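You operate a simulated robot arm through the tools that you are given. There is no shell and no other tool. Be economical: measure what you need, move in short steps, check, and stop when the job is done.

You run a simulated two-armed robot. Do the job below in one go: nothing can be reset, and whatever is moved stays where it is left.

Task
On the dark top at the punch end, fold the green cloth in half.

Only the result counts: the job must be done as asked and must still hold three seconds after the hand-in. Knocking over, shifting, dropping, spilling or breaking anything else fails it. Flat cloth is picked up by pressing the open fingertips on it (5 to 10 N) and closing them slowly along it; thin cloth reads only 2 to 8 mm in the jaws.

Robot
Two 7-joint arms with two-finger parallel grippers on one trunk, on a base that drives. Base frame: it is fixed to the floor where the robot stands at the start and does not move with it; the origin is under the middle of the robot, x ahead of it, y to its left, z up; the surface under the hand at the start is at about z = 0.95. Units: m, degrees, N and s.
The left shoulder is at the start at [0.05, 0.209, 1.171], the right one opposite. With the tool pointing down near the work surface each hand reaches from about 0.3 to 0.92 m from the robot's upright axis, wherever it stands, measured 20 degrees to its own side. Places, roughly: dark top at the punch end [0.6, 0.2, 1]. Payload 4.4 kg a hand.
The TCP of each hand is the grasp point between the finger pads, 0.023 m short of the fingertips. In the tool frame z runs along the fingers and y along their closing line. The gripper opens to 0.094 m. The fingers are 0.038 m wide and 0.01 m thick; the gripper's body (0.054 by 0.096 m) begins 0.039 m behind the TCP.
Orientation is that of the tool frame in the base frame, as [roll, pitch, yaw] about the fixed x, y, z axes, in that order (R = Rz(yaw) Ry(pitch) Rx(roll)). With the fingers straight down and closing along the base's y, the tool's x points along the base's -x, its y along +y and its z along -z.

Tools
- The arms move only by the tool drive_tool. It takes "left_commands", "right_commands" or both (then of equal length, played together; a hand with none holds still); each is a list of rows, each an object (a shift or turn left out is 0, a gripper value left out holds the last) with "jaw": the finger opening in m, from 0 to 0.094; "delta_pos": the shift along the tool's x, y, z in m, a list of three; "angular": the turn, a rotation vector about the tool's x, y, z in degrees, a list of three. In form: [{"jaw": jaw, "delta_pos": [x, y, z], "angular": [ax, ay, az]}, ...]. A call has 1 to 10 rows; each row is the pose to reach, as a shift and turn from the pose commanded when the call began, along the tool's axes at that moment. A row lasts 0.2 s, in which the tool goes at most 0.05 m and 8.6 degrees; a call with a longer step from one row to the next is refused whole, and so is a gripper value outside its range. A pose out of reach is approached as far as the arm can. The call stops where the force on the tool passes 40 N (or 10 N more than at its start, if that is more) or the arm is blocked; 0.2 s more then pass. Each finger travels about 0.108 m/s and halts on what it meets, pressing with about 23 N; the grip force reading is that of the motor and also rises with nothing between the fingers. The clock runs only during rows and for 0.2 s after the last one: add rows that repeat a pose to give the fingers time. It gives the time, the measured TCP pose, the force on the tool (base axes), the opening and the grip force at its end, in the units of the frame above (readings bear some noise), with the torque about the TCP (base axes, N m) and any sound that the robot's microphone picked up, and new pictures: "pictures" is both (left out), scene, wrist or none (wrist: the cameras of the hands that moved).
- Cameras (640 x 400 px; columns grow to the right, rows downward): "scene" is now at [0.1546, 0.0166, 1.3402]; the picture's right is [0.19, -0.98, 0.00], its down [-0.58, -0.11, -0.81] and it looks along [0.79, 0.16, -0.59] (base axes); focal length 247 px, centre (320, 200). "left" rides on the left gripper at [0.086, -0.016, -0.074] in its tool frame; the picture's right is [0.18, 0.98, 0.00], its down [-0.58, 0.11, -0.81] and it looks along [-0.79, 0.15, 0.59] (tool axes); focal length 243 px, centre (320, 200). "right" rides on the right gripper at [0.086, 0.016, -0.074] in its tool frame; the picture's right is [-0.18, 0.98, 0.00], its down [-0.58, -0.11, -0.81] and it looks along [-0.79, -0.15, 0.59] (tool axes); focal length 243 px, centre (320, 200).
- raise_lower(by): slides the trunk up (or, below 0, down) by that many m; the arms and the scene camera ride with it, the base frame stays. It gives what a move gives, with no picture.
- roll_base(legs): drives the robot by 1 to 6 legs, each [ahead, left, turn to the left] in m, m and degrees, along the robot's own axes; the way and the turn of a leg run together, so that a leg with both is an arc; at most 1.5 m and 180 degrees a leg. The arms and the cameras ride along, it lands a little off, and it stops where it bumps. It gives what a move gives, and a new picture of the scene camera.
- head_to(pan, tilt): turns the head with the scene camera to pan (to the left, within 80 degrees either way) and tilt (down, from -29 to 69), counted from straight ahead of the robot. It gives what a move gives, and a new picture of the scene camera.
- pixel_to_xyz(camera, pixels): for up to 12 pixels [column, row] of the newest picture of that camera ("zoom" is the newest enlarged one), the place [x, y, z] in the base frame of the surface seen there, good to about 0.002 m. The clock stands still meanwhile.
- inspect(camera, box): a new picture of the part [left, top, right, bottom] of that camera's present view, enlarged. The clock stands still meanwhile.
- sign_off(): hands the job in; it is judged then, once.

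Keep the steps short. Do not move on a guess: measure, check each grasp and each placing, and mend mistakes. In all there are 80 turns and 260 pictures (those below and enlarged ones count). Leave the grippers open and the arms clear of the work at the hand-in unless told otherwise, and finish with a single line.

The tools are called after ">>>" as a command line: name --argument value ..., lists and objects as JSON in quotes. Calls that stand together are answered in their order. drive_tool: Moves the arms, as the interface text tells. Its arguments: {"type":"object","properties":{"left_commands":{"type":"array","items":{"type":"object","properties":{"jaw":{"type":"number"},"delta_pos":{"type":"array","items":{"type":"number"}},"angular":{"type":"array","items":{"type":"number"}}}}},"right_commands":{"type":"array","items":{"type":"object","properties":{"jaw":{"type":"number"},"delta_pos":{"type":"array","items":{"type":"number"}},"angular":{"type":"array","items":{"type":"number"}}}}},"pictures":{"type":"string","enum":["both","scene","wrist","none"]}},"required":[]} The other tools are called the same way: raise_lower (by) slides the trunk up or down; roll_base (legs) drives the base; head_to (pan, tilt) turns the head that bears the scene camera; pixel_to_xyz (camera, pixels) gives the place of the surface under pixels of a picture; inspect (camera, box) takes an enlarged picture of a part of a camera's view; sign_off () hands the job in.

At the start:

```text
clock: 0.0
left_eef_pos: [0.4352, 0.3995, 1.0623]
left_tcp_rot: [180.0, 0.0, -180.0]
left_wrist_force: [-0.3, -0.2, 0.2]
left_ft_torque: [0.02, 0.02, 0.0]
left_grip_width: 0.094
left_grasp_force: 0.0
right_eef_pos: [0.5091, -0.0496, 1.1928]
right_tcp_rot: [179.9, 0.0, -180.0]
right_wrist_force: [0.5, 0.4, 0.5]
right_ft_torque: [-0.01, -0.02, -0.02]
right_grip_width: 0.0937
right_grasp_force: 0.0
trunk travel left (down, up): [-0.25, 0.313]
robot x, y, heading: [-0.0037, -0.0011, -0.1]
head pan, tilt: [11.1, 36.3]
```

scene: 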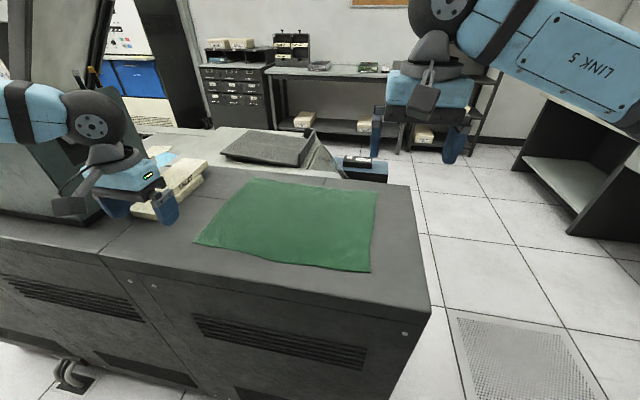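
right: 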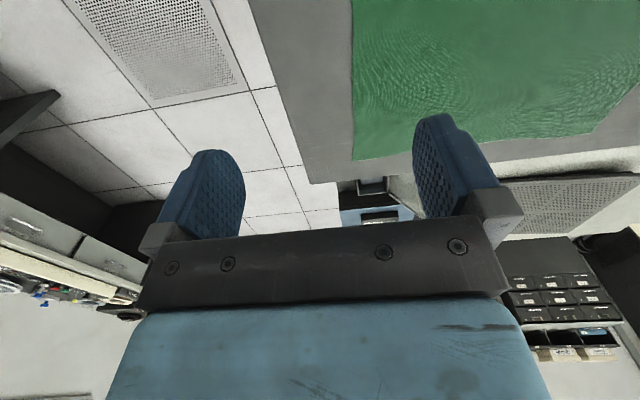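
left: 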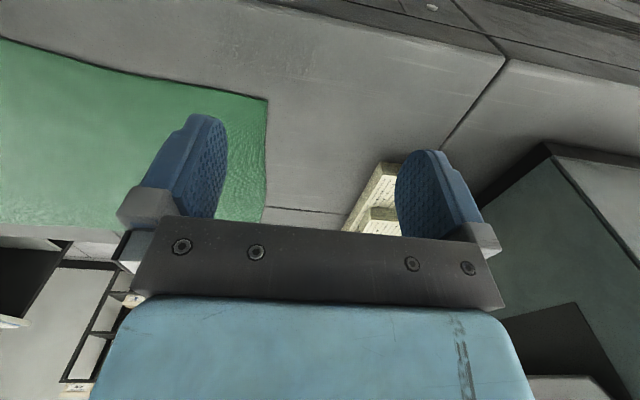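

I see the green cloth with corners near (252,179), (377,192), (370,271), (195,243). I measure them and the surrounding top.

>>> pixel_to_xyz --camera "scene" --pixels '[[253, 181], [375, 193], [369, 270], [197, 242], [290, 225], [285, 255], [220, 215], [373, 230], [315, 187], [390, 250], [170, 240], [180, 185]]'

>>> inspect --camera "scene" --box '[120, 120, 440, 320]'

```text
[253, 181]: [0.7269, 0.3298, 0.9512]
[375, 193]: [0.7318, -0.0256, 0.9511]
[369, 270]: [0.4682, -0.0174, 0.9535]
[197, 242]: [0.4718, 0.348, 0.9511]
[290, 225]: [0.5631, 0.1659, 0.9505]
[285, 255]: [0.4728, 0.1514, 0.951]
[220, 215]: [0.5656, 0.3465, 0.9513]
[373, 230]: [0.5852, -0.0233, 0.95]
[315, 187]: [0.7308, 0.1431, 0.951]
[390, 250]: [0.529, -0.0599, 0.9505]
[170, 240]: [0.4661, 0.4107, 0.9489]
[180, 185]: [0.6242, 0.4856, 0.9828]
```

```text
2.00 times, centred on (280, 220) of scene
```

zoom: 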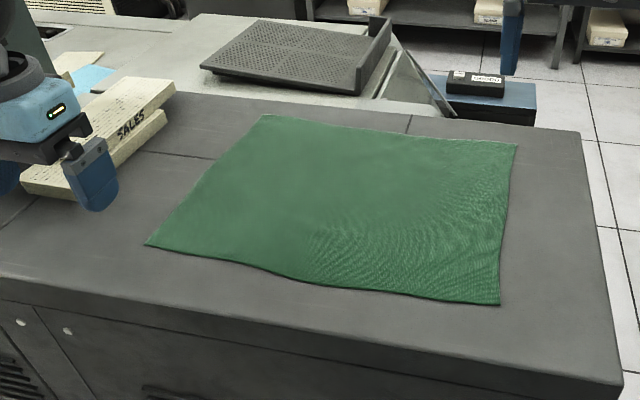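

The cloth is about 0.26 (x) by 0.365 (y) m. The near edge is at x≈0.47 and the far edge at x≈0.73. I will lift both near corners together and carry them onto the far edge. First I hover both hands over the near corners with the jaws partly closed.

>>> drive_tool --left_commands '[{"jaw": 0.045, "delta_pos": [-0.006, -0.0175, 0.01]}, {"delta_pos": [-0.013, -0.035, 0.022]}, {"delta_pos": [-0.019, -0.0525, 0.034]}, {"delta_pos": [-0.025, -0.07, 0.046]}, {"delta_pos": [-0.032, -0.0875, 0.058]}, {"delta_pos": [-0.032, -0.0875, 0.062]}]' --right_commands '[{"jaw": 0.045, "delta_pos": [0.009, 0.014, 0.038]}, {"delta_pos": [0.018, 0.028, 0.076]}, {"delta_pos": [0.027, 0.042, 0.115]}, {"delta_pos": [0.036, 0.056, 0.153]}, {"delta_pos": [0.045, 0.0696, 0.188]}, {"delta_pos": [0.045, 0.0696, 0.192]}]'

```text
clock: 1.4
left_eef_pos: [0.466, 0.3121, 1.001]
left_tcp_rot: [180.0, 0.1, -180.0]
left_wrist_force: [0.0, -0.5, 0.2]
left_ft_torque: [0.02, 0.02, 0.01]
left_grip_width: 0.0453
left_grasp_force: 0.1
right_eef_pos: [0.4621, 0.019, 1.0045]
right_tcp_rot: [180.0, 0.0, 179.9]
right_wrist_force: [-0.2, 0.7, -1.8]
right_ft_torque: [0.03, 0.0, 0.02]
right_grip_width: 0.045
right_grasp_force: 0.2
trunk travel left (down, up): [-0.25, 0.313]
robot x, y, heading: [-0.0002, 0.0002, 0.1]
head pan, tilt: [11.1, 36.3]
```

scene: 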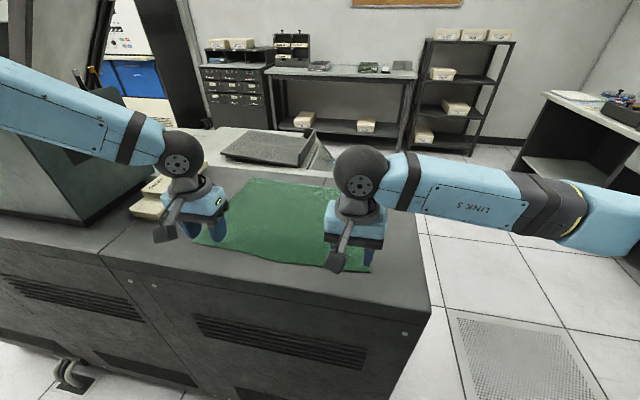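
right: 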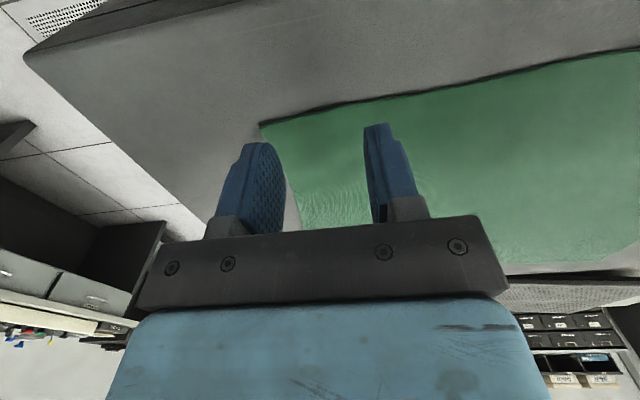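
left: 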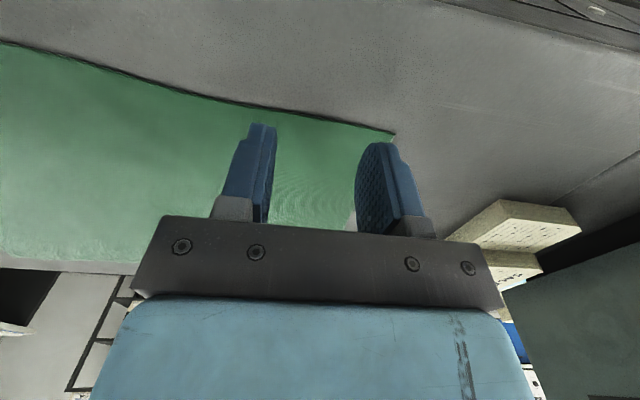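

The near edge is visible in both wrist views. I measure the edges and corners there.

>>> pixel_to_xyz --camera "right" --pixels '[[263, 126], [320, 112], [375, 103], [430, 95], [295, 190], [330, 150]]'

>>> pixel_to_xyz --camera "left" --pixels '[[393, 136], [330, 122], [270, 112], [220, 104], [320, 160], [450, 160]]'

```text
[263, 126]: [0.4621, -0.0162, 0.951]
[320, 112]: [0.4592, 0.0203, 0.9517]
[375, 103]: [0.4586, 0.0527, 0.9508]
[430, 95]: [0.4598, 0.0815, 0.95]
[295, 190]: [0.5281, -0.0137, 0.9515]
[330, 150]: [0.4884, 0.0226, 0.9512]
```

```text
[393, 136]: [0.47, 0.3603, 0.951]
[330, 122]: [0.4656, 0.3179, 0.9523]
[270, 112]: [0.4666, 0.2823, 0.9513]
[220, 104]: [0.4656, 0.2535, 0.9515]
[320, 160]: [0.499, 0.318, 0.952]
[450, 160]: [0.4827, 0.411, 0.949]
```

The near edge is at x≈0.460 on the right and 0.466 on the left, and the left corner is at y=0.36. I make small lateral corrections and descend to just above contact.

>>> drive_tool --left_commands '[{"delta_pos": [0.003, 0.011, 0.0]}, {"delta_pos": [0.003, 0.011, 0.02]}, {"delta_pos": [0.003, 0.011, 0.024]}, {"delta_pos": [0.003, 0.011, 0.026]}]' --right_commands '[{"delta_pos": [0.006, 0, 0.0]}, {"delta_pos": [0.006, 0, 0.02]}, {"delta_pos": [0.006, 0, 0.024]}, {"delta_pos": [0.006, 0, 0.026]}]' --pictures "none"

```text
clock: 2.4
left_eef_pos: [0.4637, 0.3224, 0.9759]
left_tcp_rot: [180.0, -0.1, 180.0]
left_wrist_force: [-0.3, 0.2, 0.5]
left_ft_torque: [-0.03, 0.03, -0.02]
left_grip_width: 0.045
left_grasp_force: 0.1
right_eef_pos: [0.4573, 0.0185, 0.9754]
right_tcp_rot: [179.9, 0.0, 180.0]
right_wrist_force: [-0.1, -0.7, -0.1]
right_ft_torque: [-0.01, -0.01, 0.03]
right_grip_width: 0.0449
right_grasp_force: 0.0
trunk travel left (down, up): [-0.25, 0.313]
robot x, y, heading: [-0.001, -0.001, 0.2]
head pan, tilt: [11.1, 36.3]
```

No contact yet (TCP z≈0.9757). I go down 3 mm more in small steps, watching the force.

>>> drive_tool --left_commands '[{"delta_pos": [0, 0, 0.001]}, {"delta_pos": [0, 0, 0.002]}, {"delta_pos": [0, 0, 0.003]}, {"delta_pos": [0, 0, 0.003]}]' --right_commands '[{"delta_pos": [0, 0, 0.001]}, {"delta_pos": [0, 0, 0.002]}, {"delta_pos": [0, 0, 0.003]}, {"delta_pos": [0, 0, 0.003]}]' --pictures "none"

```text
clock: 3.4
left_eef_pos: [0.4618, 0.3224, 0.9748]
left_tcp_rot: [-179.9, 0.3, 180.0]
left_wrist_force: [2.4, 1.6, 17.2]
left_ft_torque: [-0.11, -0.24, 0.06]
left_grip_width: 0.045
left_grasp_force: 0.1
right_eef_pos: [0.456, 0.0191, 0.9731]
right_tcp_rot: [179.9, 0.1, 179.9]
right_wrist_force: [2.6, -1.1, 17.4]
right_ft_torque: [-0.27, -0.26, 0.04]
right_grip_width: 0.0453
right_grasp_force: 0.1
trunk travel left (down, up): [-0.25, 0.313]
robot x, y, heading: [-0.0004, -0.0015, -0.3]
head pan, tilt: [11.1, 36.3]
```

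Both hands press with about 17 N, which is too much. I back off about 0.8 mm to reach 5–10 N, then check.

>>> drive_tool --left_commands '[{"delta_pos": [0, 0, -0.0008]}, {"delta_pos": [0, 0, -0.0008]}]' --right_commands '[{"delta_pos": [0, 0, -0.0008]}, {"delta_pos": [0, 0, -0.0008]}]' --pictures "none"

```text
clock: 4.0
left_eef_pos: [0.4614, 0.323, 0.9745]
left_tcp_rot: [179.8, 0.2, -180.0]
left_wrist_force: [2.6, -0.2, 17.4]
left_ft_torque: [-0.14, -0.26, 0.01]
left_grip_width: 0.0454
left_grasp_force: 0.0
right_eef_pos: [0.4577, 0.02, 0.9742]
right_tcp_rot: [179.8, 0.1, 180.0]
right_wrist_force: [2.9, 0.5, 16.4]
right_ft_torque: [-0.16, -0.21, 0.03]
right_grip_width: 0.0449
right_grasp_force: 0.1
trunk travel left (down, up): [-0.25, 0.313]
robot x, y, heading: [-0.0015, -0.0016, 0.3]
head pan, tilt: [11.1, 36.3]
```

The force is still about 17 N, so I back off another 1 mm.

>>> drive_tool --left_commands '[{"delta_pos": [0, 0, -0.001]}, {"delta_pos": [0, 0, -0.001]}]' --right_commands '[{"delta_pos": [0, 0, -0.001]}, {"delta_pos": [0, 0, -0.001]}]' --pictures "none"

```text
clock: 4.6
left_eef_pos: [0.4618, 0.322, 0.9743]
left_tcp_rot: [179.9, 0.1, -179.9]
left_wrist_force: [1.9, -0.8, 10.2]
left_ft_torque: [-0.12, -0.13, 0.01]
left_grip_width: 0.0448
left_grasp_force: 0.1
right_eef_pos: [0.4551, 0.0198, 0.9749]
right_tcp_rot: [-179.9, 0.1, -180.0]
right_wrist_force: [2.3, -0.1, 10.0]
right_ft_torque: [-0.11, -0.14, -0.01]
right_grip_width: 0.0453
right_grasp_force: 0.0
trunk travel left (down, up): [-0.25, 0.313]
robot x, y, heading: [0.003, -0.0024, -0.2]
head pan, tilt: [11.1, 36.3]
```

Both hands now press with about 10 N. I close slowly, with a 0.3 mm relief.

>>> drive_tool --left_commands '[{"jaw": 0.04, "delta_pos": [0, 0, -0.0003]}, {"jaw": 0.035, "delta_pos": [0, 0, -0.0003]}, {"jaw": 0.03, "delta_pos": [0, 0, -0.0003]}, {"jaw": 0.025, "delta_pos": [0, 0, -0.0003]}, {"jaw": 0.02, "delta_pos": [0, 0, -0.0003]}, {"jaw": 0.015, "delta_pos": [0, 0, -0.0003]}, {"jaw": 0.01, "delta_pos": [0, 0, -0.0003]}, {"jaw": 0.005, "delta_pos": [0, 0, -0.0003]}, {"jaw": 0.0, "delta_pos": [0, 0, -0.0003]}, {"jaw": 0.0, "delta_pos": [0, 0, -0.0003]}]' --right_commands '[{"jaw": 0.04, "delta_pos": [0, 0, -0.0003]}, {"jaw": 0.035, "delta_pos": [0, 0, -0.0003]}, {"jaw": 0.03, "delta_pos": [0, 0, -0.0003]}, {"jaw": 0.025, "delta_pos": [0, 0, -0.0003]}, {"jaw": 0.02, "delta_pos": [0, 0, -0.0003]}, {"jaw": 0.015, "delta_pos": [0, 0, -0.0003]}, {"jaw": 0.01, "delta_pos": [0, 0, -0.0003]}, {"jaw": 0.005, "delta_pos": [0, 0, -0.0003]}, {"jaw": 0.0, "delta_pos": [0, 0, -0.0003]}, {"jaw": 0.0, "delta_pos": [0, 0, -0.0003]}]'

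```text
clock: 6.8
left_eef_pos: [0.4624, 0.3223, 0.9744]
left_tcp_rot: [180.0, 0.1, 179.9]
left_wrist_force: [-0.5, -8.1, 5.9]
left_ft_torque: [-0.17, -0.08, -0.09]
left_grip_width: 0.0023
left_grasp_force: 22.8
right_eef_pos: [0.4568, 0.0201, 0.9743]
right_tcp_rot: [179.9, 0.0, 179.9]
right_wrist_force: [-0.5, 7.7, 2.0]
right_ft_torque: [0.2, -0.01, 0.14]
right_grip_width: 0.0025
right_grasp_force: 23.2
trunk travel left (down, up): [-0.25, 0.313]
robot x, y, heading: [0.0022, 0.0004, 0.1]
head pan, tilt: [11.1, 36.3]
```

scene: 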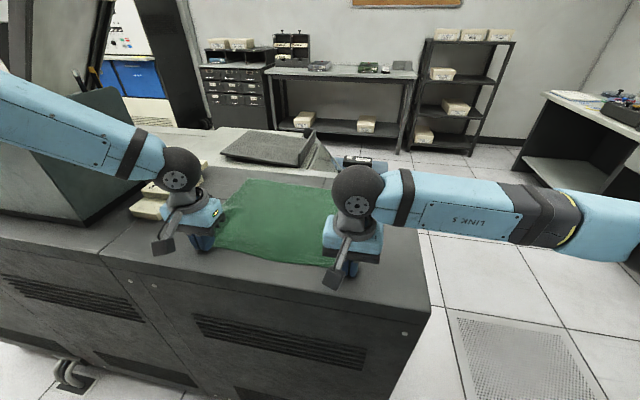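
right: 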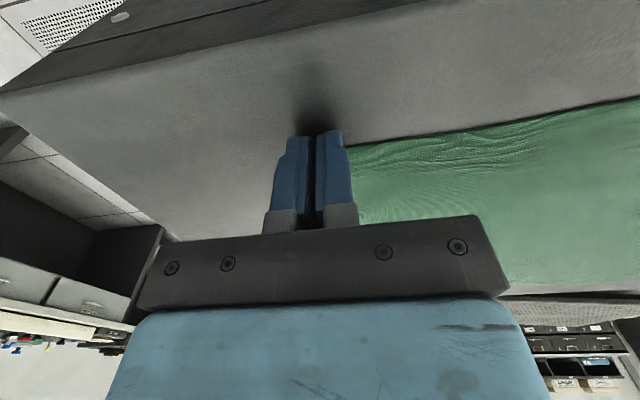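
left: 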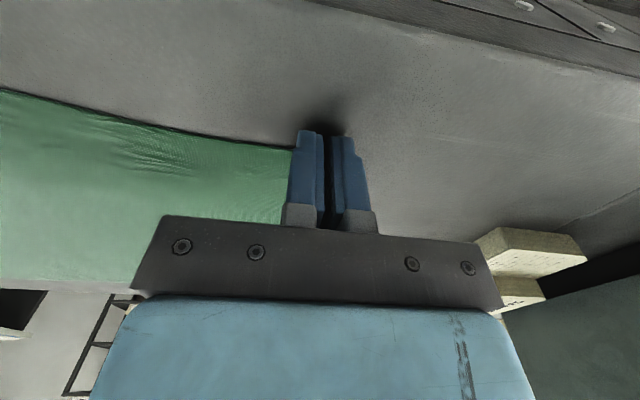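

The jaws read 2.3–2.5 mm with grip force on, and the opposite y forces (∓8 N) show the cloth taut between the hands, so both seem gripped. I lift 4 cm, with 4 mm inward each to ease the tension, and look.

>>> drive_tool --left_commands '[{"delta_pos": [0, -0.002, -0.01]}, {"delta_pos": [-0.003, -0.004, -0.02]}, {"delta_pos": [-0.006, -0.004, -0.03]}, {"delta_pos": [-0.01, -0.004, -0.04]}]' --right_commands '[{"delta_pos": [0, 0.002, -0.01]}, {"delta_pos": [-0.003, 0.004, -0.02]}, {"delta_pos": [-0.006, 0.004, -0.03]}, {"delta_pos": [-0.01, 0.004, -0.04]}]'

```text
clock: 7.8
left_eef_pos: [0.473, 0.3197, 1.0134]
left_tcp_rot: [-180.0, 0.0, -179.9]
left_wrist_force: [-0.3, -1.3, 0.2]
left_ft_torque: [0.05, -0.03, -0.03]
left_grip_width: 0.0027
left_grasp_force: 23.6
right_eef_pos: [0.4674, 0.0246, 1.0143]
right_tcp_rot: [179.9, 0.1, -179.9]
right_wrist_force: [-0.2, 0.3, 0.7]
right_ft_torque: [0.04, 0.0, 0.04]
right_grip_width: 0.0025
right_grasp_force: 23.2
trunk travel left (down, up): [-0.25, 0.313]
robot x, y, heading: [-0.0008, 0.001, -0.0]
head pan, tilt: [11.1, 36.3]
```

scene: 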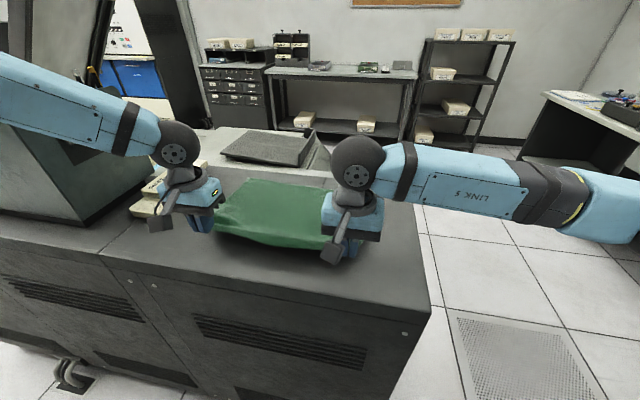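
right: 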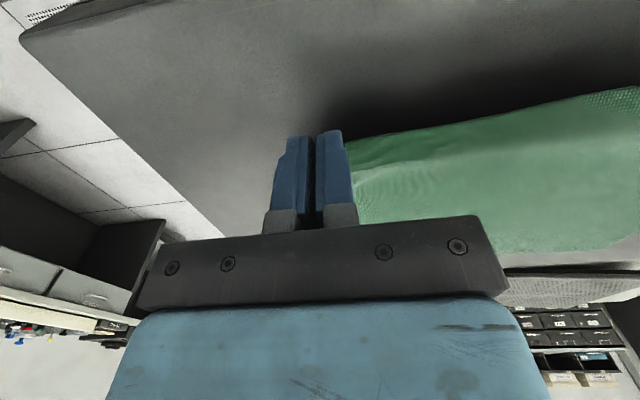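
left: 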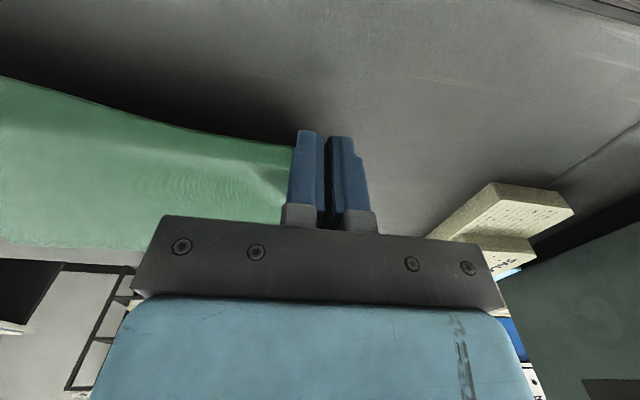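

Both corners hold and the near edge lifts with the hands. I carry it over on an arc, first to just past the middle.

>>> drive_tool --left_commands '[{"delta_pos": [-0.012, 0, -0.018]}, {"delta_pos": [-0.03, 0, -0.038]}, {"delta_pos": [-0.05, 0, -0.054]}, {"delta_pos": [-0.075, 0, -0.066]}, {"delta_pos": [-0.1, 0, -0.072]}, {"delta_pos": [-0.125, 0, -0.074]}, {"delta_pos": [-0.148, 0, -0.072]}, {"delta_pos": [-0.168, 0, -0.068]}]' --right_commands '[{"delta_pos": [-0.012, 0, -0.018]}, {"delta_pos": [-0.03, 0, -0.038]}, {"delta_pos": [-0.05, 0, -0.054]}, {"delta_pos": [-0.075, 0, -0.066]}, {"delta_pos": [-0.1, 0, -0.072]}, {"delta_pos": [-0.125, 0, -0.074]}, {"delta_pos": [-0.148, 0, -0.072]}, {"delta_pos": [-0.168, 0, -0.068]}]'

```text
clock: 9.6
left_eef_pos: [0.6425, 0.319, 1.0816]
left_tcp_rot: [180.0, 0.1, -179.9]
left_wrist_force: [-0.5, -1.2, -0.5]
left_ft_torque: [-0.05, 0.01, -0.01]
left_grip_width: 0.0025
left_grasp_force: 22.6
right_eef_pos: [0.6356, 0.0238, 1.0815]
right_tcp_rot: [-179.9, -0.1, -179.9]
right_wrist_force: [0.7, 0.4, 0.1]
right_ft_torque: [0.02, -0.03, 0.0]
right_grip_width: 0.0021
right_grasp_force: 23.6
trunk travel left (down, up): [-0.25, 0.313]
robot x, y, heading: [-0.0004, -0.0011, 0.1]
head pan, tilt: [11.1, 36.3]
```

scene: 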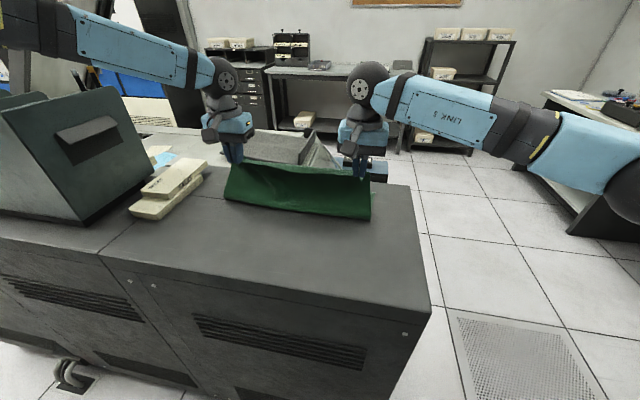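
right: 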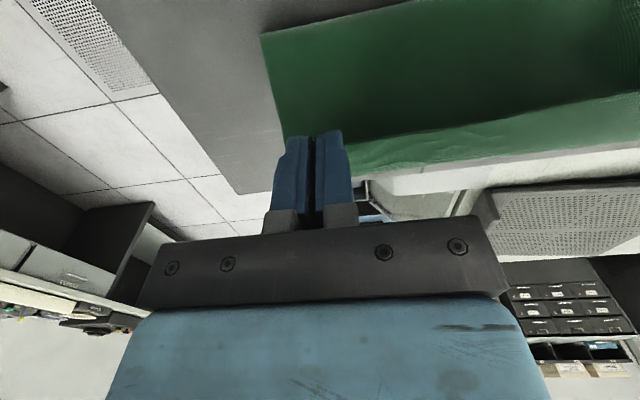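
left: 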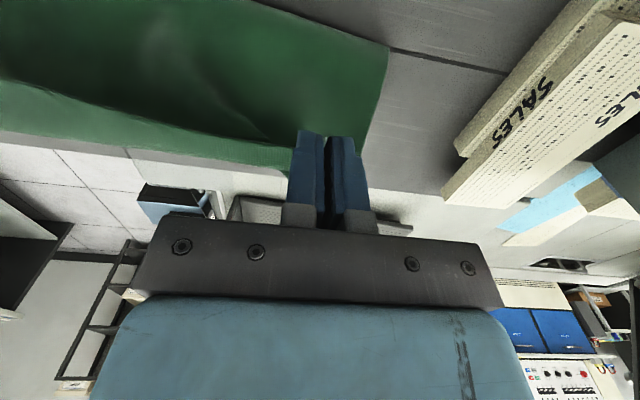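

The cloth is folding cleanly over. I measure where the fold line sits on the table before going on.

>>> pixel_to_xyz --camera "scene" --pixels '[[226, 198], [260, 206], [300, 213], [340, 218], [369, 219], [371, 195], [226, 180]]'

>>> inspect --camera "scene" --box '[180, 110, 420, 260]'

```text
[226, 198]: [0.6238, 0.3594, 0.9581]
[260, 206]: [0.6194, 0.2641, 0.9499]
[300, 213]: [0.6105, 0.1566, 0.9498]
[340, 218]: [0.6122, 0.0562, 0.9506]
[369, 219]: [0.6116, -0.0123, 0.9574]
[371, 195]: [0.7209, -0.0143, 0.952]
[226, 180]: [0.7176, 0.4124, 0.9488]
```

```text
2.67 times, centred on (300, 185) of scene
```

zoom: 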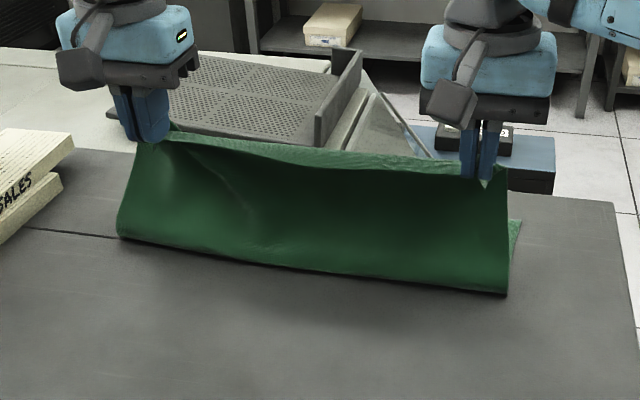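

The fold line sits at x≈0.61. I continue forward and down, tilting both hands 40° so the edge turns over, ending just above the far edge.

>>> drive_tool --left_commands '[{"delta_pos": [-0.015, 0, 0.005], "angular": [0, 5, 0]}, {"delta_pos": [-0.03, 0, 0.012], "angular": [0, 10, 0]}, {"delta_pos": [-0.045, 0, 0.022], "angular": [0, 15, 0]}, {"delta_pos": [-0.056, 0, 0.034], "angular": [0, 21, 0]}, {"delta_pos": [-0.065, 0, 0.048], "angular": [0, 27, 0]}, {"delta_pos": [-0.072, 0, 0.062], "angular": [0, 33, 0]}, {"delta_pos": [-0.076, 0, 0.074], "angular": [0, 38, 0]}, {"delta_pos": [-0.076, 0, 0.082], "angular": [0, 40, 0]}]' --right_commands '[{"delta_pos": [-0.017, 0, 0.005], "angular": [0, 5, 0]}, {"delta_pos": [-0.034, 0, 0.012], "angular": [0, 10, 0]}, {"delta_pos": [-0.05, 0, 0.022], "angular": [0, 15, 0]}, {"delta_pos": [-0.062, 0, 0.034], "angular": [0, 21, 0]}, {"delta_pos": [-0.072, 0, 0.048], "angular": [0, 27, 0]}, {"delta_pos": [-0.079, 0, 0.062], "angular": [0, 33, 0]}, {"delta_pos": [-0.083, 0, 0.074], "angular": [0, 38, 0]}, {"delta_pos": [-0.083, 0, 0.082], "angular": [0, 40, 0]}]'

>>> inspect --camera "scene" --box '[180, 110, 420, 260]'

```text
clock: 11.2
left_eef_pos: [0.6366, 0.3481, 1.0424]
left_tcp_rot: [-179.3, -36.0, 179.3]
left_wrist_force: [5.3, -25.7, -2.2]
left_ft_torque: [-0.75, -0.15, 0.06]
left_grip_width: 0.0029
left_grasp_force: 23.2
left hand out of reach, approached as far as the arm can: row 4, 5, 6, 7
right_eef_pos: [0.7039, 0.033, 1.0089]
right_tcp_rot: [179.8, -35.9, -178.6]
right_wrist_force: [-5.5, 25.2, 3.1]
right_ft_torque: [0.74, 0.13, 0.01]
right_grip_width: 0.0017
right_grasp_force: 23.0
right hand out of reach, approached as far as the arm can: row 7
trunk travel left (down, up): [-0.25, 0.313]
robot x, y, heading: [0.0036, -0.0018, 0.1]
head pan, tilt: [11.1, 36.3]
stopped in row 7 (left hand): the force on the tool passed its limit at 41 N (the readings are from after the stop); the commanded pose is now the measured one
```

scene: 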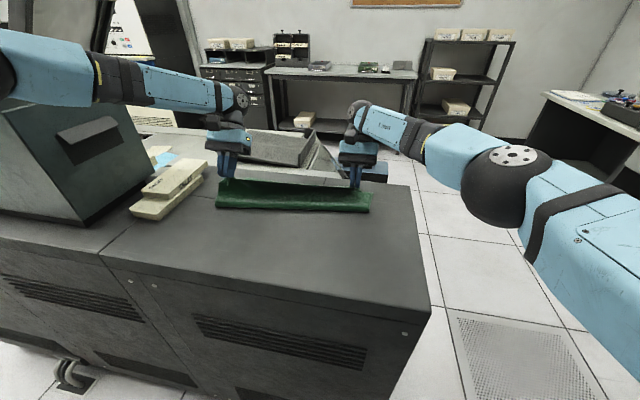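
right: 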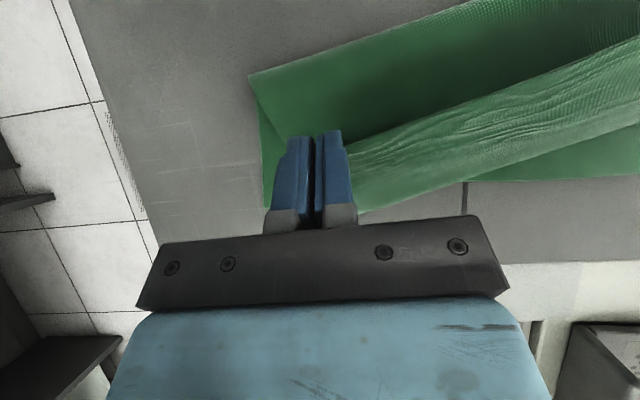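
left: 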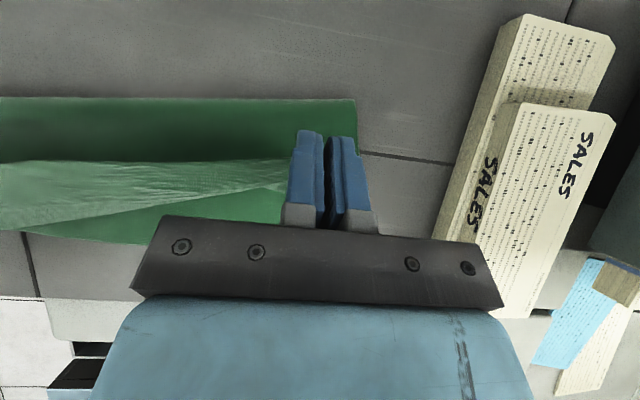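

```text
2.67 times, centred on (300, 185) of scene
```

zoom: 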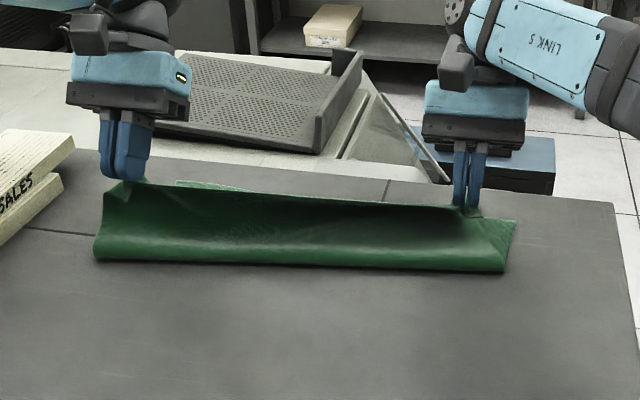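

The tilted reach is too far for the left arm: it was pulled 3 cm outward and the cloth is taut (25 N). I bring the left hand back inward and straighten both hands upright.

>>> drive_tool --left_commands '[{"delta_pos": [0, -0.01, 0], "angular": [0, -6, 0]}, {"delta_pos": [0, -0.02, 0], "angular": [0, -12, 0]}, {"delta_pos": [0, -0.03, 0], "angular": [0, -18, 0]}, {"delta_pos": [0, -0.03, 0], "angular": [0, -24, 0]}, {"delta_pos": [0, -0.03, 0], "angular": [0, -30, 0]}, {"delta_pos": [0, -0.03, 0], "angular": [0, -36, 0]}]' --right_commands '[{"delta_pos": [0, 0, 0], "angular": [0, -6, 0]}, {"delta_pos": [0, -0.002, 0], "angular": [0, -12, 0]}, {"delta_pos": [0, -0.004, 0], "angular": [0, -18, 0]}, {"delta_pos": [0, -0.006, 0], "angular": [0, -24, 0]}, {"delta_pos": [0, -0.009, 0], "angular": [0, -30, 0]}, {"delta_pos": [0, -0.009, 0], "angular": [0, -36, 0]}]'

>>> inspect --camera "scene" --box '[180, 110, 420, 260]'

```text
clock: 12.6
left_eef_pos: [0.6372, 0.3198, 1.0429]
left_tcp_rot: [-179.7, -0.1, 179.8]
left_wrist_force: [0.9, -4.7, -1.3]
left_ft_torque: [-0.13, 0.0, -0.06]
left_grip_width: 0.0023
left_grasp_force: 23.1
right_eef_pos: [0.7049, 0.0204, 1.0077]
right_tcp_rot: [-179.7, 0.4, -179.1]
right_wrist_force: [-1.6, 5.1, 1.9]
right_ft_torque: [0.15, 0.0, 0.09]
right_grip_width: 0.0016
right_grasp_force: 23.1
trunk travel left (down, up): [-0.25, 0.313]
robot x, y, heading: [-0.0031, 0.0019, 0.3]
head pan, tilt: [11.1, 36.3]
```

scene: 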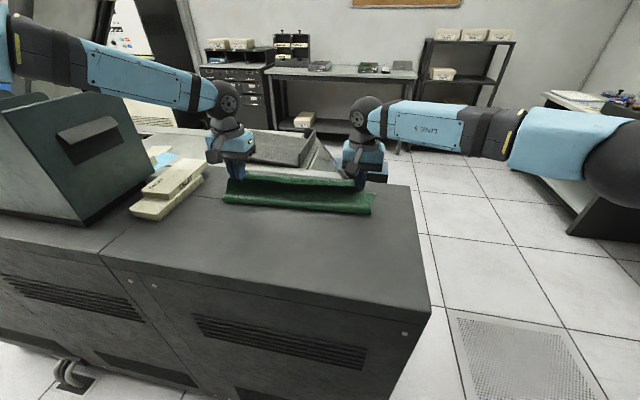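
right: 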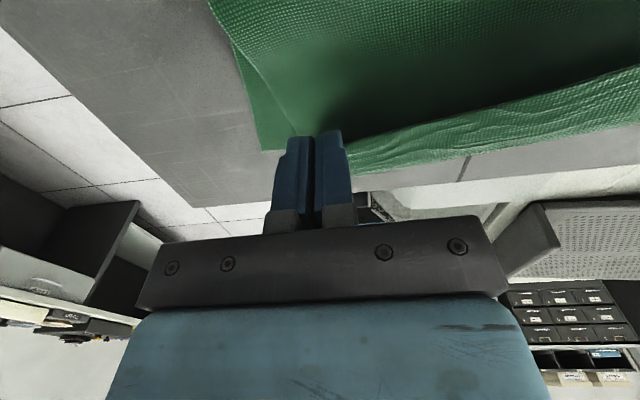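
left: 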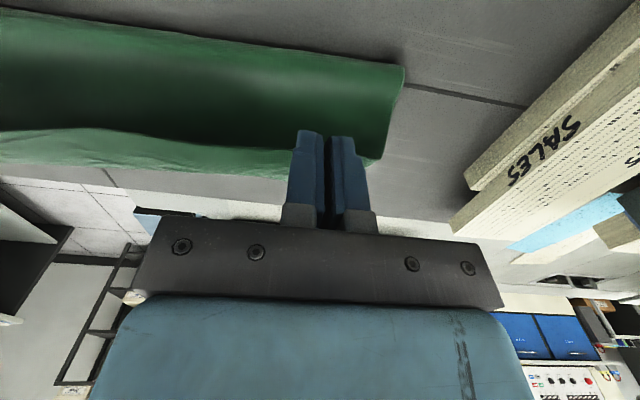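

```text
2.67 times, centred on (300, 185) of scene
```

zoom: 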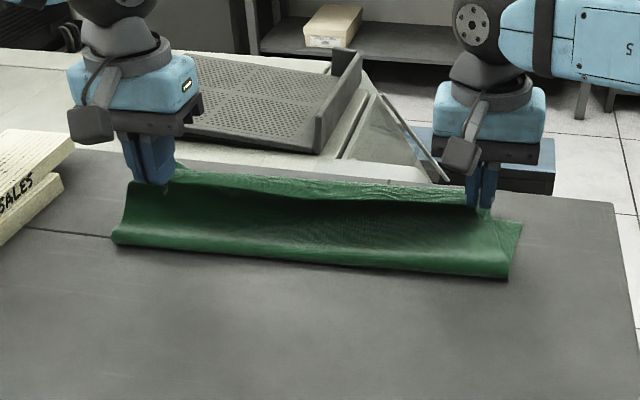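

Both corners are still held and the tension is down to 5 N. I measure the bottom layer (visible corners) and the fold line to see whether it shifted.

>>> pixel_to_xyz --camera "zoom" --pixels '[[522, 223], [115, 240], [200, 252], [300, 260], [400, 267], [505, 276]]'

>>> pixel_to_xyz --camera "left" --pixels '[[372, 163], [404, 70], [100, 166], [30, 164], [365, 160]]'

>>> pixel_to_xyz --camera "right" --pixels '[[263, 149], [295, 140], [400, 168], [480, 153], [630, 124], [240, 60]]'

```text
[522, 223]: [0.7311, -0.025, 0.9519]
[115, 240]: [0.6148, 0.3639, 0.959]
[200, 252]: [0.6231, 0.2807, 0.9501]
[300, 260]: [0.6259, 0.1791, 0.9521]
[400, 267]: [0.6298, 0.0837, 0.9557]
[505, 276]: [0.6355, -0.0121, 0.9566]
```

```text
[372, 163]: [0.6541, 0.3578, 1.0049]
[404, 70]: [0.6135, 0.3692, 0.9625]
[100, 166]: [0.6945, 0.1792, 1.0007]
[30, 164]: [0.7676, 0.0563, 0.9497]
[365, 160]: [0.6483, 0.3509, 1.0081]
```

```text
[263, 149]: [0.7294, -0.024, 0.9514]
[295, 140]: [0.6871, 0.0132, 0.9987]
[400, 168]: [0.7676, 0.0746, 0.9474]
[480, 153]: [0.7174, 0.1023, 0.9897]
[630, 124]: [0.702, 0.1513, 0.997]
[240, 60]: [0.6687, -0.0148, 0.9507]
```

The bottom layer has not moved: its far-right corner is still at (0.731, -0.025). I now bring the left hand forward level with the right at x≈0.703 and lower both with a mild 12° tilt.

>>> drive_tool --left_commands '[{"delta_pos": [-0.016, -0.002, 0.0], "angular": [0, 2, 0]}, {"delta_pos": [-0.032, -0.003, 0.005], "angular": [0, 4, 0]}, {"delta_pos": [-0.048, -0.003, 0.012], "angular": [0, 6, 0]}, {"delta_pos": [-0.058, -0.003, 0.022], "angular": [0, 8, 0]}, {"delta_pos": [-0.065, -0.003, 0.034], "angular": [0, 10, 0]}, {"delta_pos": [-0.066, -0.003, 0.046], "angular": [0, 12, 0]}, {"delta_pos": [-0.066, -0.003, 0.056], "angular": [0, 12, 0]}]' --right_commands '[{"delta_pos": [0, 0.001, 0], "angular": [0, 2, 0]}, {"delta_pos": [0, 0.003, 0], "angular": [0, 4, 0]}, {"delta_pos": [0, 0.003, 0.002], "angular": [0, 6, 0]}, {"delta_pos": [0, 0.003, 0.006], "angular": [0, 8, 0]}, {"delta_pos": [0, 0.003, 0.012], "angular": [0, 10, 0]}, {"delta_pos": [0, 0.003, 0.018], "angular": [0, 12, 0]}, {"delta_pos": [0, 0.003, 0.022], "angular": [0, 12, 0]}]'

>>> inspect --camera "scene" --box '[180, 110, 420, 260]'

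```text
clock: 14.2
left_eef_pos: [0.6792, 0.3284, 0.9952]
left_tcp_rot: [-179.7, -12.1, 179.8]
left_wrist_force: [0.7, -2.6, -0.1]
left_ft_torque: [-0.07, -0.01, -0.02]
left_grip_width: 0.0028
left_grasp_force: 23.0
left hand out of reach, approached as far as the arm can: row 5, 6, 7
right_eef_pos: [0.7061, 0.0241, 0.9861]
right_tcp_rot: [-179.8, -11.8, -179.1]
right_wrist_force: [-1.0, 2.8, -0.1]
right_ft_torque: [0.08, 0.04, 0.02]
right_grip_width: 0.0016
right_grasp_force: 23.1
trunk travel left (down, up): [-0.25, 0.313]
robot x, y, heading: [0.0012, -0.0012, -0.0]
head pan, tilt: [11.1, 36.3]
```

scene: 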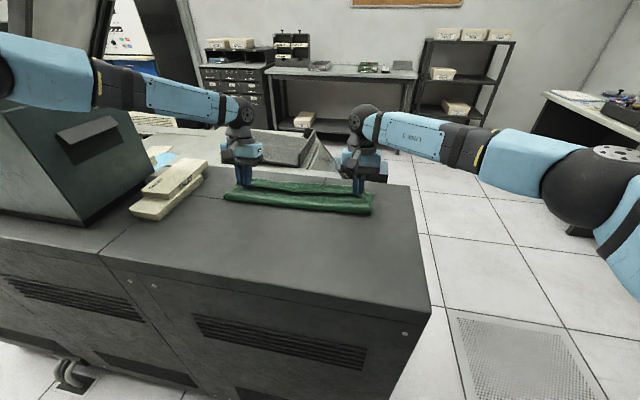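
right: 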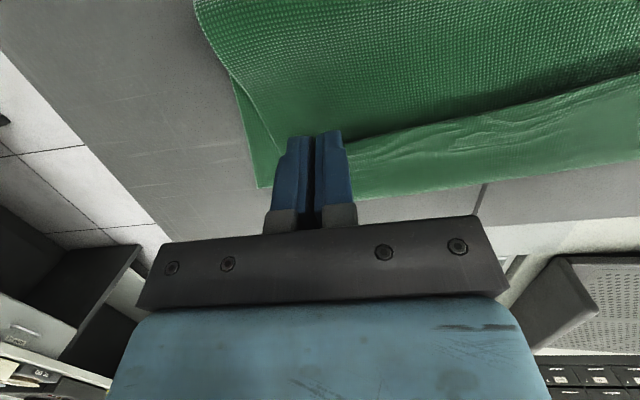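
left: 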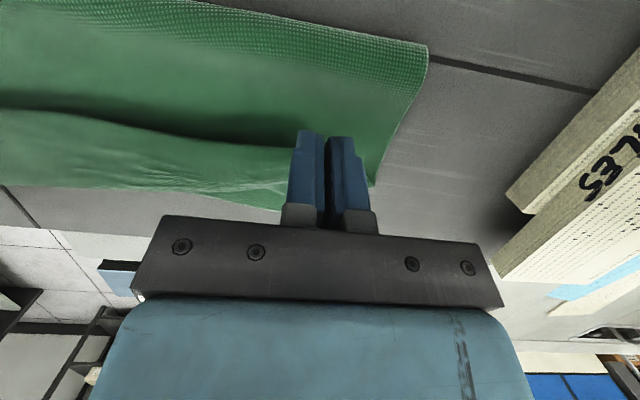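

```text
2.67 times, centred on (300, 185) of scene
```

zoom: 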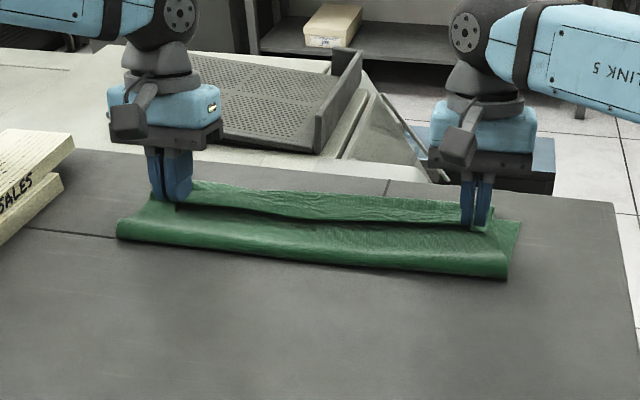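

The left hand is still 2 cm short and the tilt seems to limit it. I untilt the left hand and move it to x≈0.70, y≈0.32.

>>> drive_tool --left_commands '[{"delta_pos": [0, -0.004, -0.002], "angular": [0, -6, 0]}, {"delta_pos": [0, -0.008, -0.004], "angular": [0, -12, 0]}, {"delta_pos": [-0.01, -0.008, -0.006], "angular": [0, -12, 0]}, {"delta_pos": [-0.021, -0.008, -0.0085], "angular": [0, -12, 0]}, {"delta_pos": [-0.021, -0.008, -0.0085], "angular": [0, -12, 0]}]' --pictures "wrist"

```text
clock: 15.4
left_eef_pos: [0.7024, 0.3227, 0.9986]
left_tcp_rot: [-179.7, -0.1, 179.9]
left_wrist_force: [0.1, 0.1, -0.3]
left_ft_torque: [-0.01, 0.02, 0.02]
left_grip_width: 0.0023
left_grasp_force: 23.1
right_eef_pos: [0.7061, 0.0233, 0.9872]
right_tcp_rot: [-179.8, -11.7, -179.1]
right_wrist_force: [0.7, 0.0, 0.0]
right_ft_torque: [0.0, -0.01, 0.01]
right_grip_width: 0.0016
right_grasp_force: 23.3
trunk travel left (down, up): [-0.25, 0.313]
robot x, y, heading: [-0.0022, 0.0056, 0.1]
head pan, tilt: [11.1, 36.3]
```

left: 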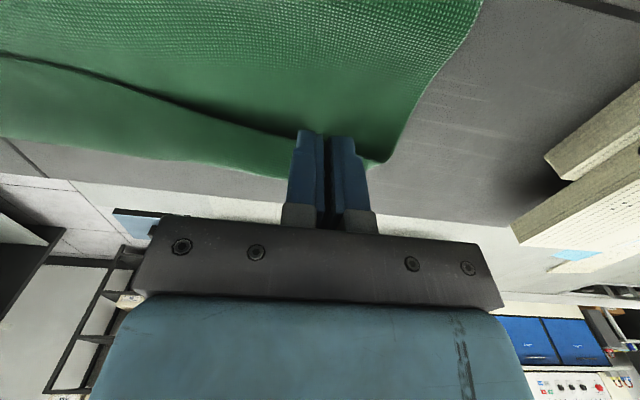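

The left hand is in place upright. I want to know what the dark line and the strip between the hands are, so I measure across them.

>>> inspect --camera "scene" --box '[210, 150, 390, 225]'

>>> pixel_to_xyz --camera "left" --pixels '[[150, 20], [150, 70], [150, 90], [150, 105], [150, 130], [150, 158], [250, 150], [250, 170], [250, 120], [390, 150], [420, 100]]'

```text
3.56 times, centred on (300, 188) of scene
```

zoom: 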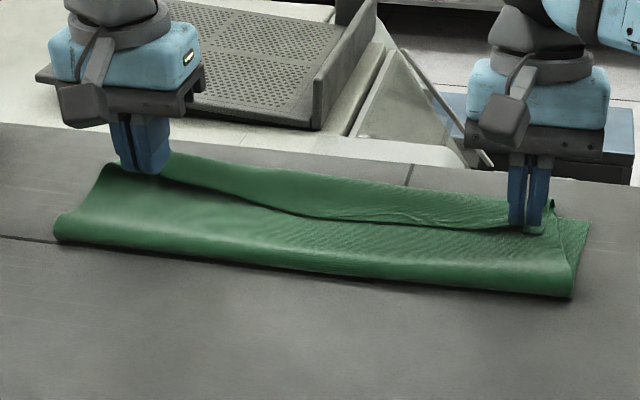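

```text
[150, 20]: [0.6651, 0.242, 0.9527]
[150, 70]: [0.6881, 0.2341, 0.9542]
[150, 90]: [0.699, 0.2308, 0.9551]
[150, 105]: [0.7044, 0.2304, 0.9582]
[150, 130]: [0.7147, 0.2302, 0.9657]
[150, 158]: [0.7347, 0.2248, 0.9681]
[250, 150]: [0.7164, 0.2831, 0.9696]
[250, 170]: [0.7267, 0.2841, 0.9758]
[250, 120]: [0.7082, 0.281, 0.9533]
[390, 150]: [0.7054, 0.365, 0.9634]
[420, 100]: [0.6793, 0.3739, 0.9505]
```

The strip rises from z 0.955 to 0.968 past the dark line. I zoom in to see whether it is a curled lip.

>>> inspect --camera "left" --box '[0, 30, 320, 230]'

>>> inspect --camera "scene" --box '[320, 160, 400, 220]'

```text
2.00 times, centred on (160, 130) of left
```

zoom: 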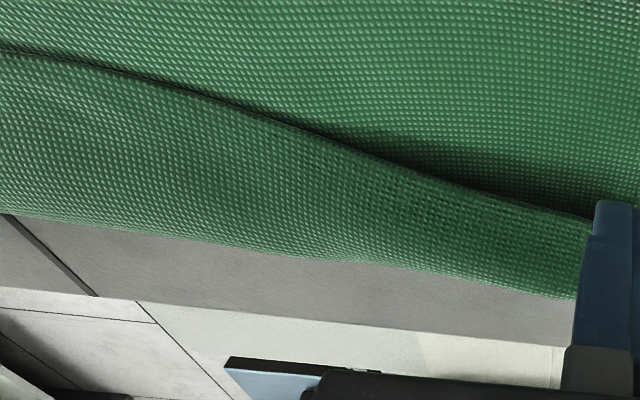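

```text
6.67 times, centred on (360, 190) of scene
```

zoom: 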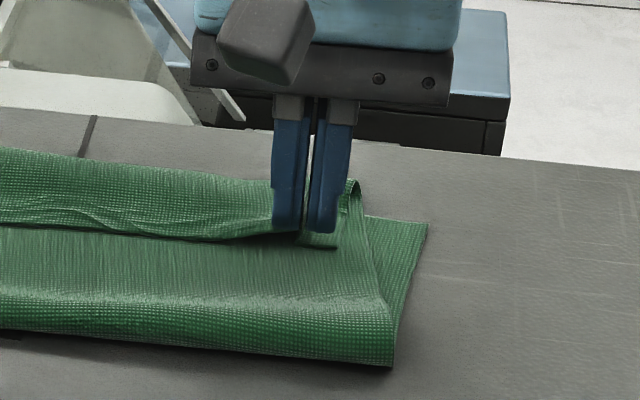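

It is a lip: the near edge (dark line) points back toward the robot, and the cloth curls over at x≈0.735. To make it unroll forward, I lift both hands a little so the layer is taut and leaning forward, tilt as far as reachable, and then release.

>>> drive_tool --left_commands '[{"delta_pos": [0.002, 0, -0.01], "angular": [0, 0, 0]}, {"delta_pos": [0.006, 0, -0.02], "angular": [0, 2, 0]}, {"delta_pos": [0.012, 0, -0.03], "angular": [0, 5, 0]}, {"delta_pos": [0.016, 0, -0.035], "angular": [0, 8, 0]}, {"delta_pos": [0.016, 0, -0.035], "angular": [0, 12, 0]}]' --right_commands '[{"delta_pos": [0.004, 0, -0.01], "angular": [0, 5, 0]}, {"delta_pos": [0.008, 0, -0.02], "angular": [0, 10, 0]}, {"delta_pos": [0.012, 0, -0.03], "angular": [0, 15, 0]}, {"delta_pos": [0.015, 0, -0.04], "angular": [0, 20, 0]}, {"delta_pos": [0.018, 0, -0.047], "angular": [0, 24, 0]}]'

>>> inspect --camera "scene" --box '[210, 140, 390, 225]'

```text
clock: 16.6
left_eef_pos: [0.6858, 0.3234, 1.0355]
left_tcp_rot: [-179.7, -12.2, 179.8]
left_wrist_force: [0.0, 0.6, -0.1]
left_ft_torque: [-0.02, 0.0, -0.01]
left_grip_width: 0.0027
left_grasp_force: 23.3
right_eef_pos: [0.698, 0.0233, 1.0357]
right_tcp_rot: [-179.8, -35.9, -179.1]
right_wrist_force: [0.5, -0.2, -0.9]
right_ft_torque: [0.0, -0.01, 0.01]
right_grip_width: 0.0016
right_grasp_force: 23.1
trunk travel left (down, up): [-0.25, 0.313]
robot x, y, heading: [-0.0024, -0.0024, -0.1]
head pan, tilt: [11.1, 36.3]
```

scene: 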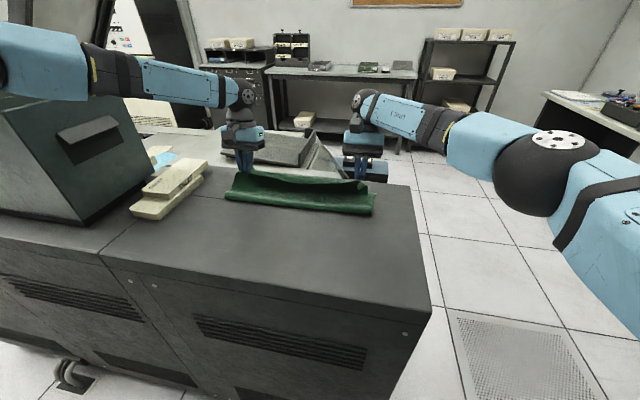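
right: 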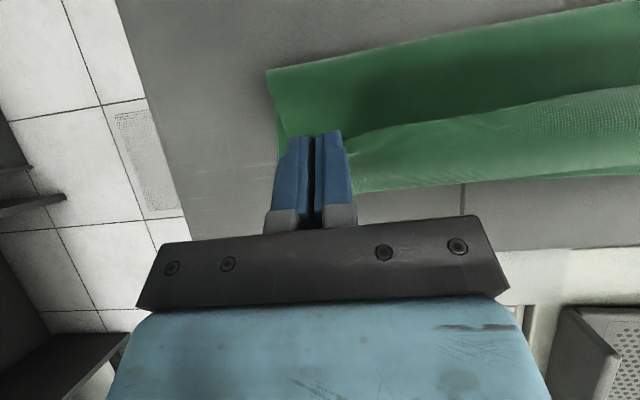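
left: 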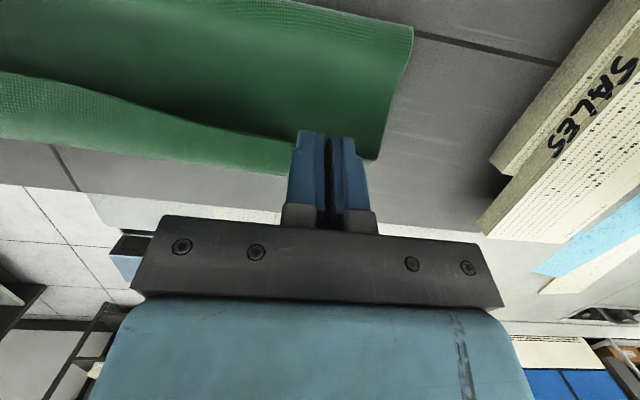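

```text
3.56 times, centred on (300, 182) of scene
```

zoom: 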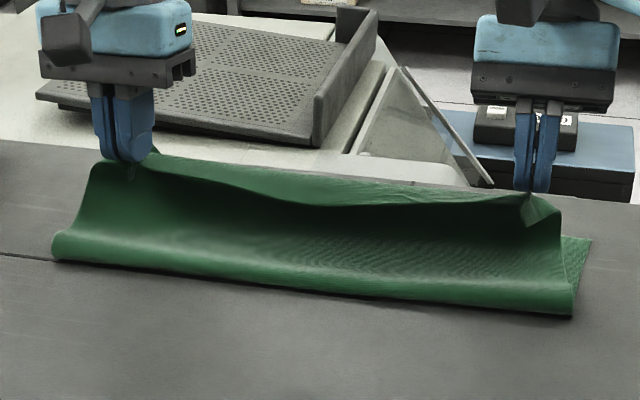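

Both are steady. I pull both hands 1.2 cm further forward to draw the layer taut, then open the jaws there.

>>> drive_tool --left_commands '[{"delta_pos": [-0.006, 0, -0.001]}, {"delta_pos": [-0.012, 0, -0.002]}, {"delta_pos": [-0.012, 0, -0.002]}, {"jaw": 0.03, "delta_pos": [-0.012, 0, -0.002]}, {"jaw": 0.03, "delta_pos": [-0.012, 0, -0.002]}, {"jaw": 0.03, "delta_pos": [-0.012, 0, -0.002]}]' --right_commands '[{"delta_pos": [-0.005, 0, -0.004]}, {"delta_pos": [-0.01, 0, -0.007]}, {"delta_pos": [-0.01, 0, -0.007]}, {"jaw": 0.03, "delta_pos": [-0.01, 0, -0.007]}, {"jaw": 0.03, "delta_pos": [-0.01, 0, -0.007]}, {"jaw": 0.03, "delta_pos": [-0.01, 0, -0.007]}]'

>>> inspect --camera "scene" --box '[210, 140, 390, 225]'

```text
clock: 18.0
left_eef_pos: [0.6921, 0.3242, 1.0353]
left_tcp_rot: [-179.7, -12.2, 179.7]
left_wrist_force: [0.0, -0.2, -0.2]
left_ft_torque: [-0.01, 0.04, -0.05]
left_grip_width: 0.0301
left_grasp_force: 0.2
left hand out of reach, approached as far as the arm can: row 2, 3, 4, 5, 6
right_eef_pos: [0.7091, 0.0235, 1.0357]
right_tcp_rot: [-179.9, -35.8, -179.1]
right_wrist_force: [0.4, -0.4, 0.6]
right_ft_torque: [-0.01, 0.01, -0.02]
right_grip_width: 0.0299
right_grasp_force: 0.0
trunk travel left (down, up): [-0.25, 0.313]
robot x, y, heading: [0.0003, 0.0008, 0.0]
head pan, tilt: [11.1, 36.3]
```

scene: 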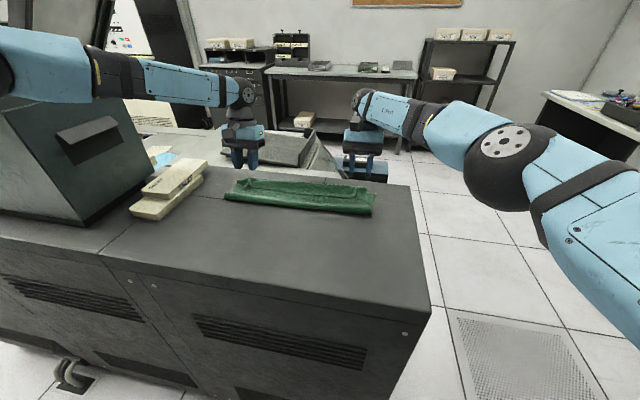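
right: 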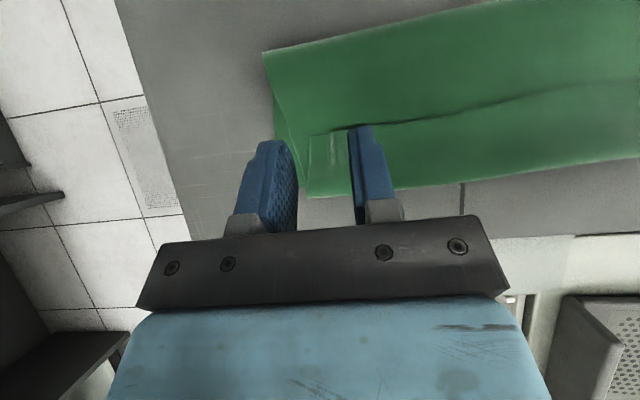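
left: 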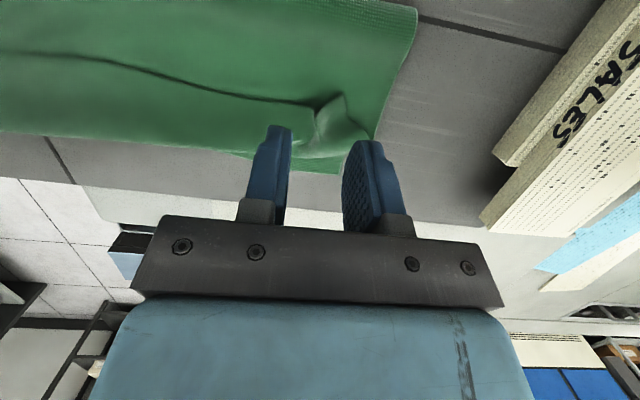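

```text
3.56 times, centred on (300, 182) of scene
```

zoom: 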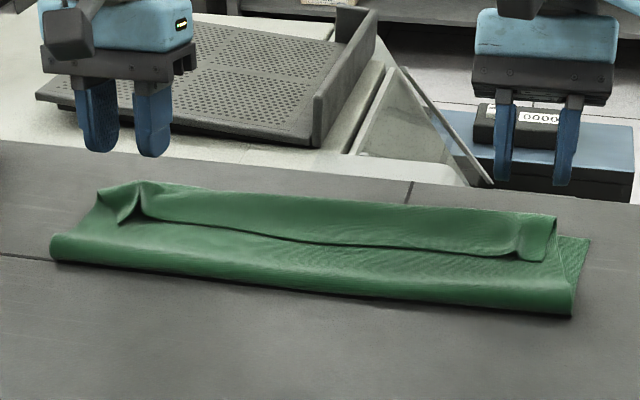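

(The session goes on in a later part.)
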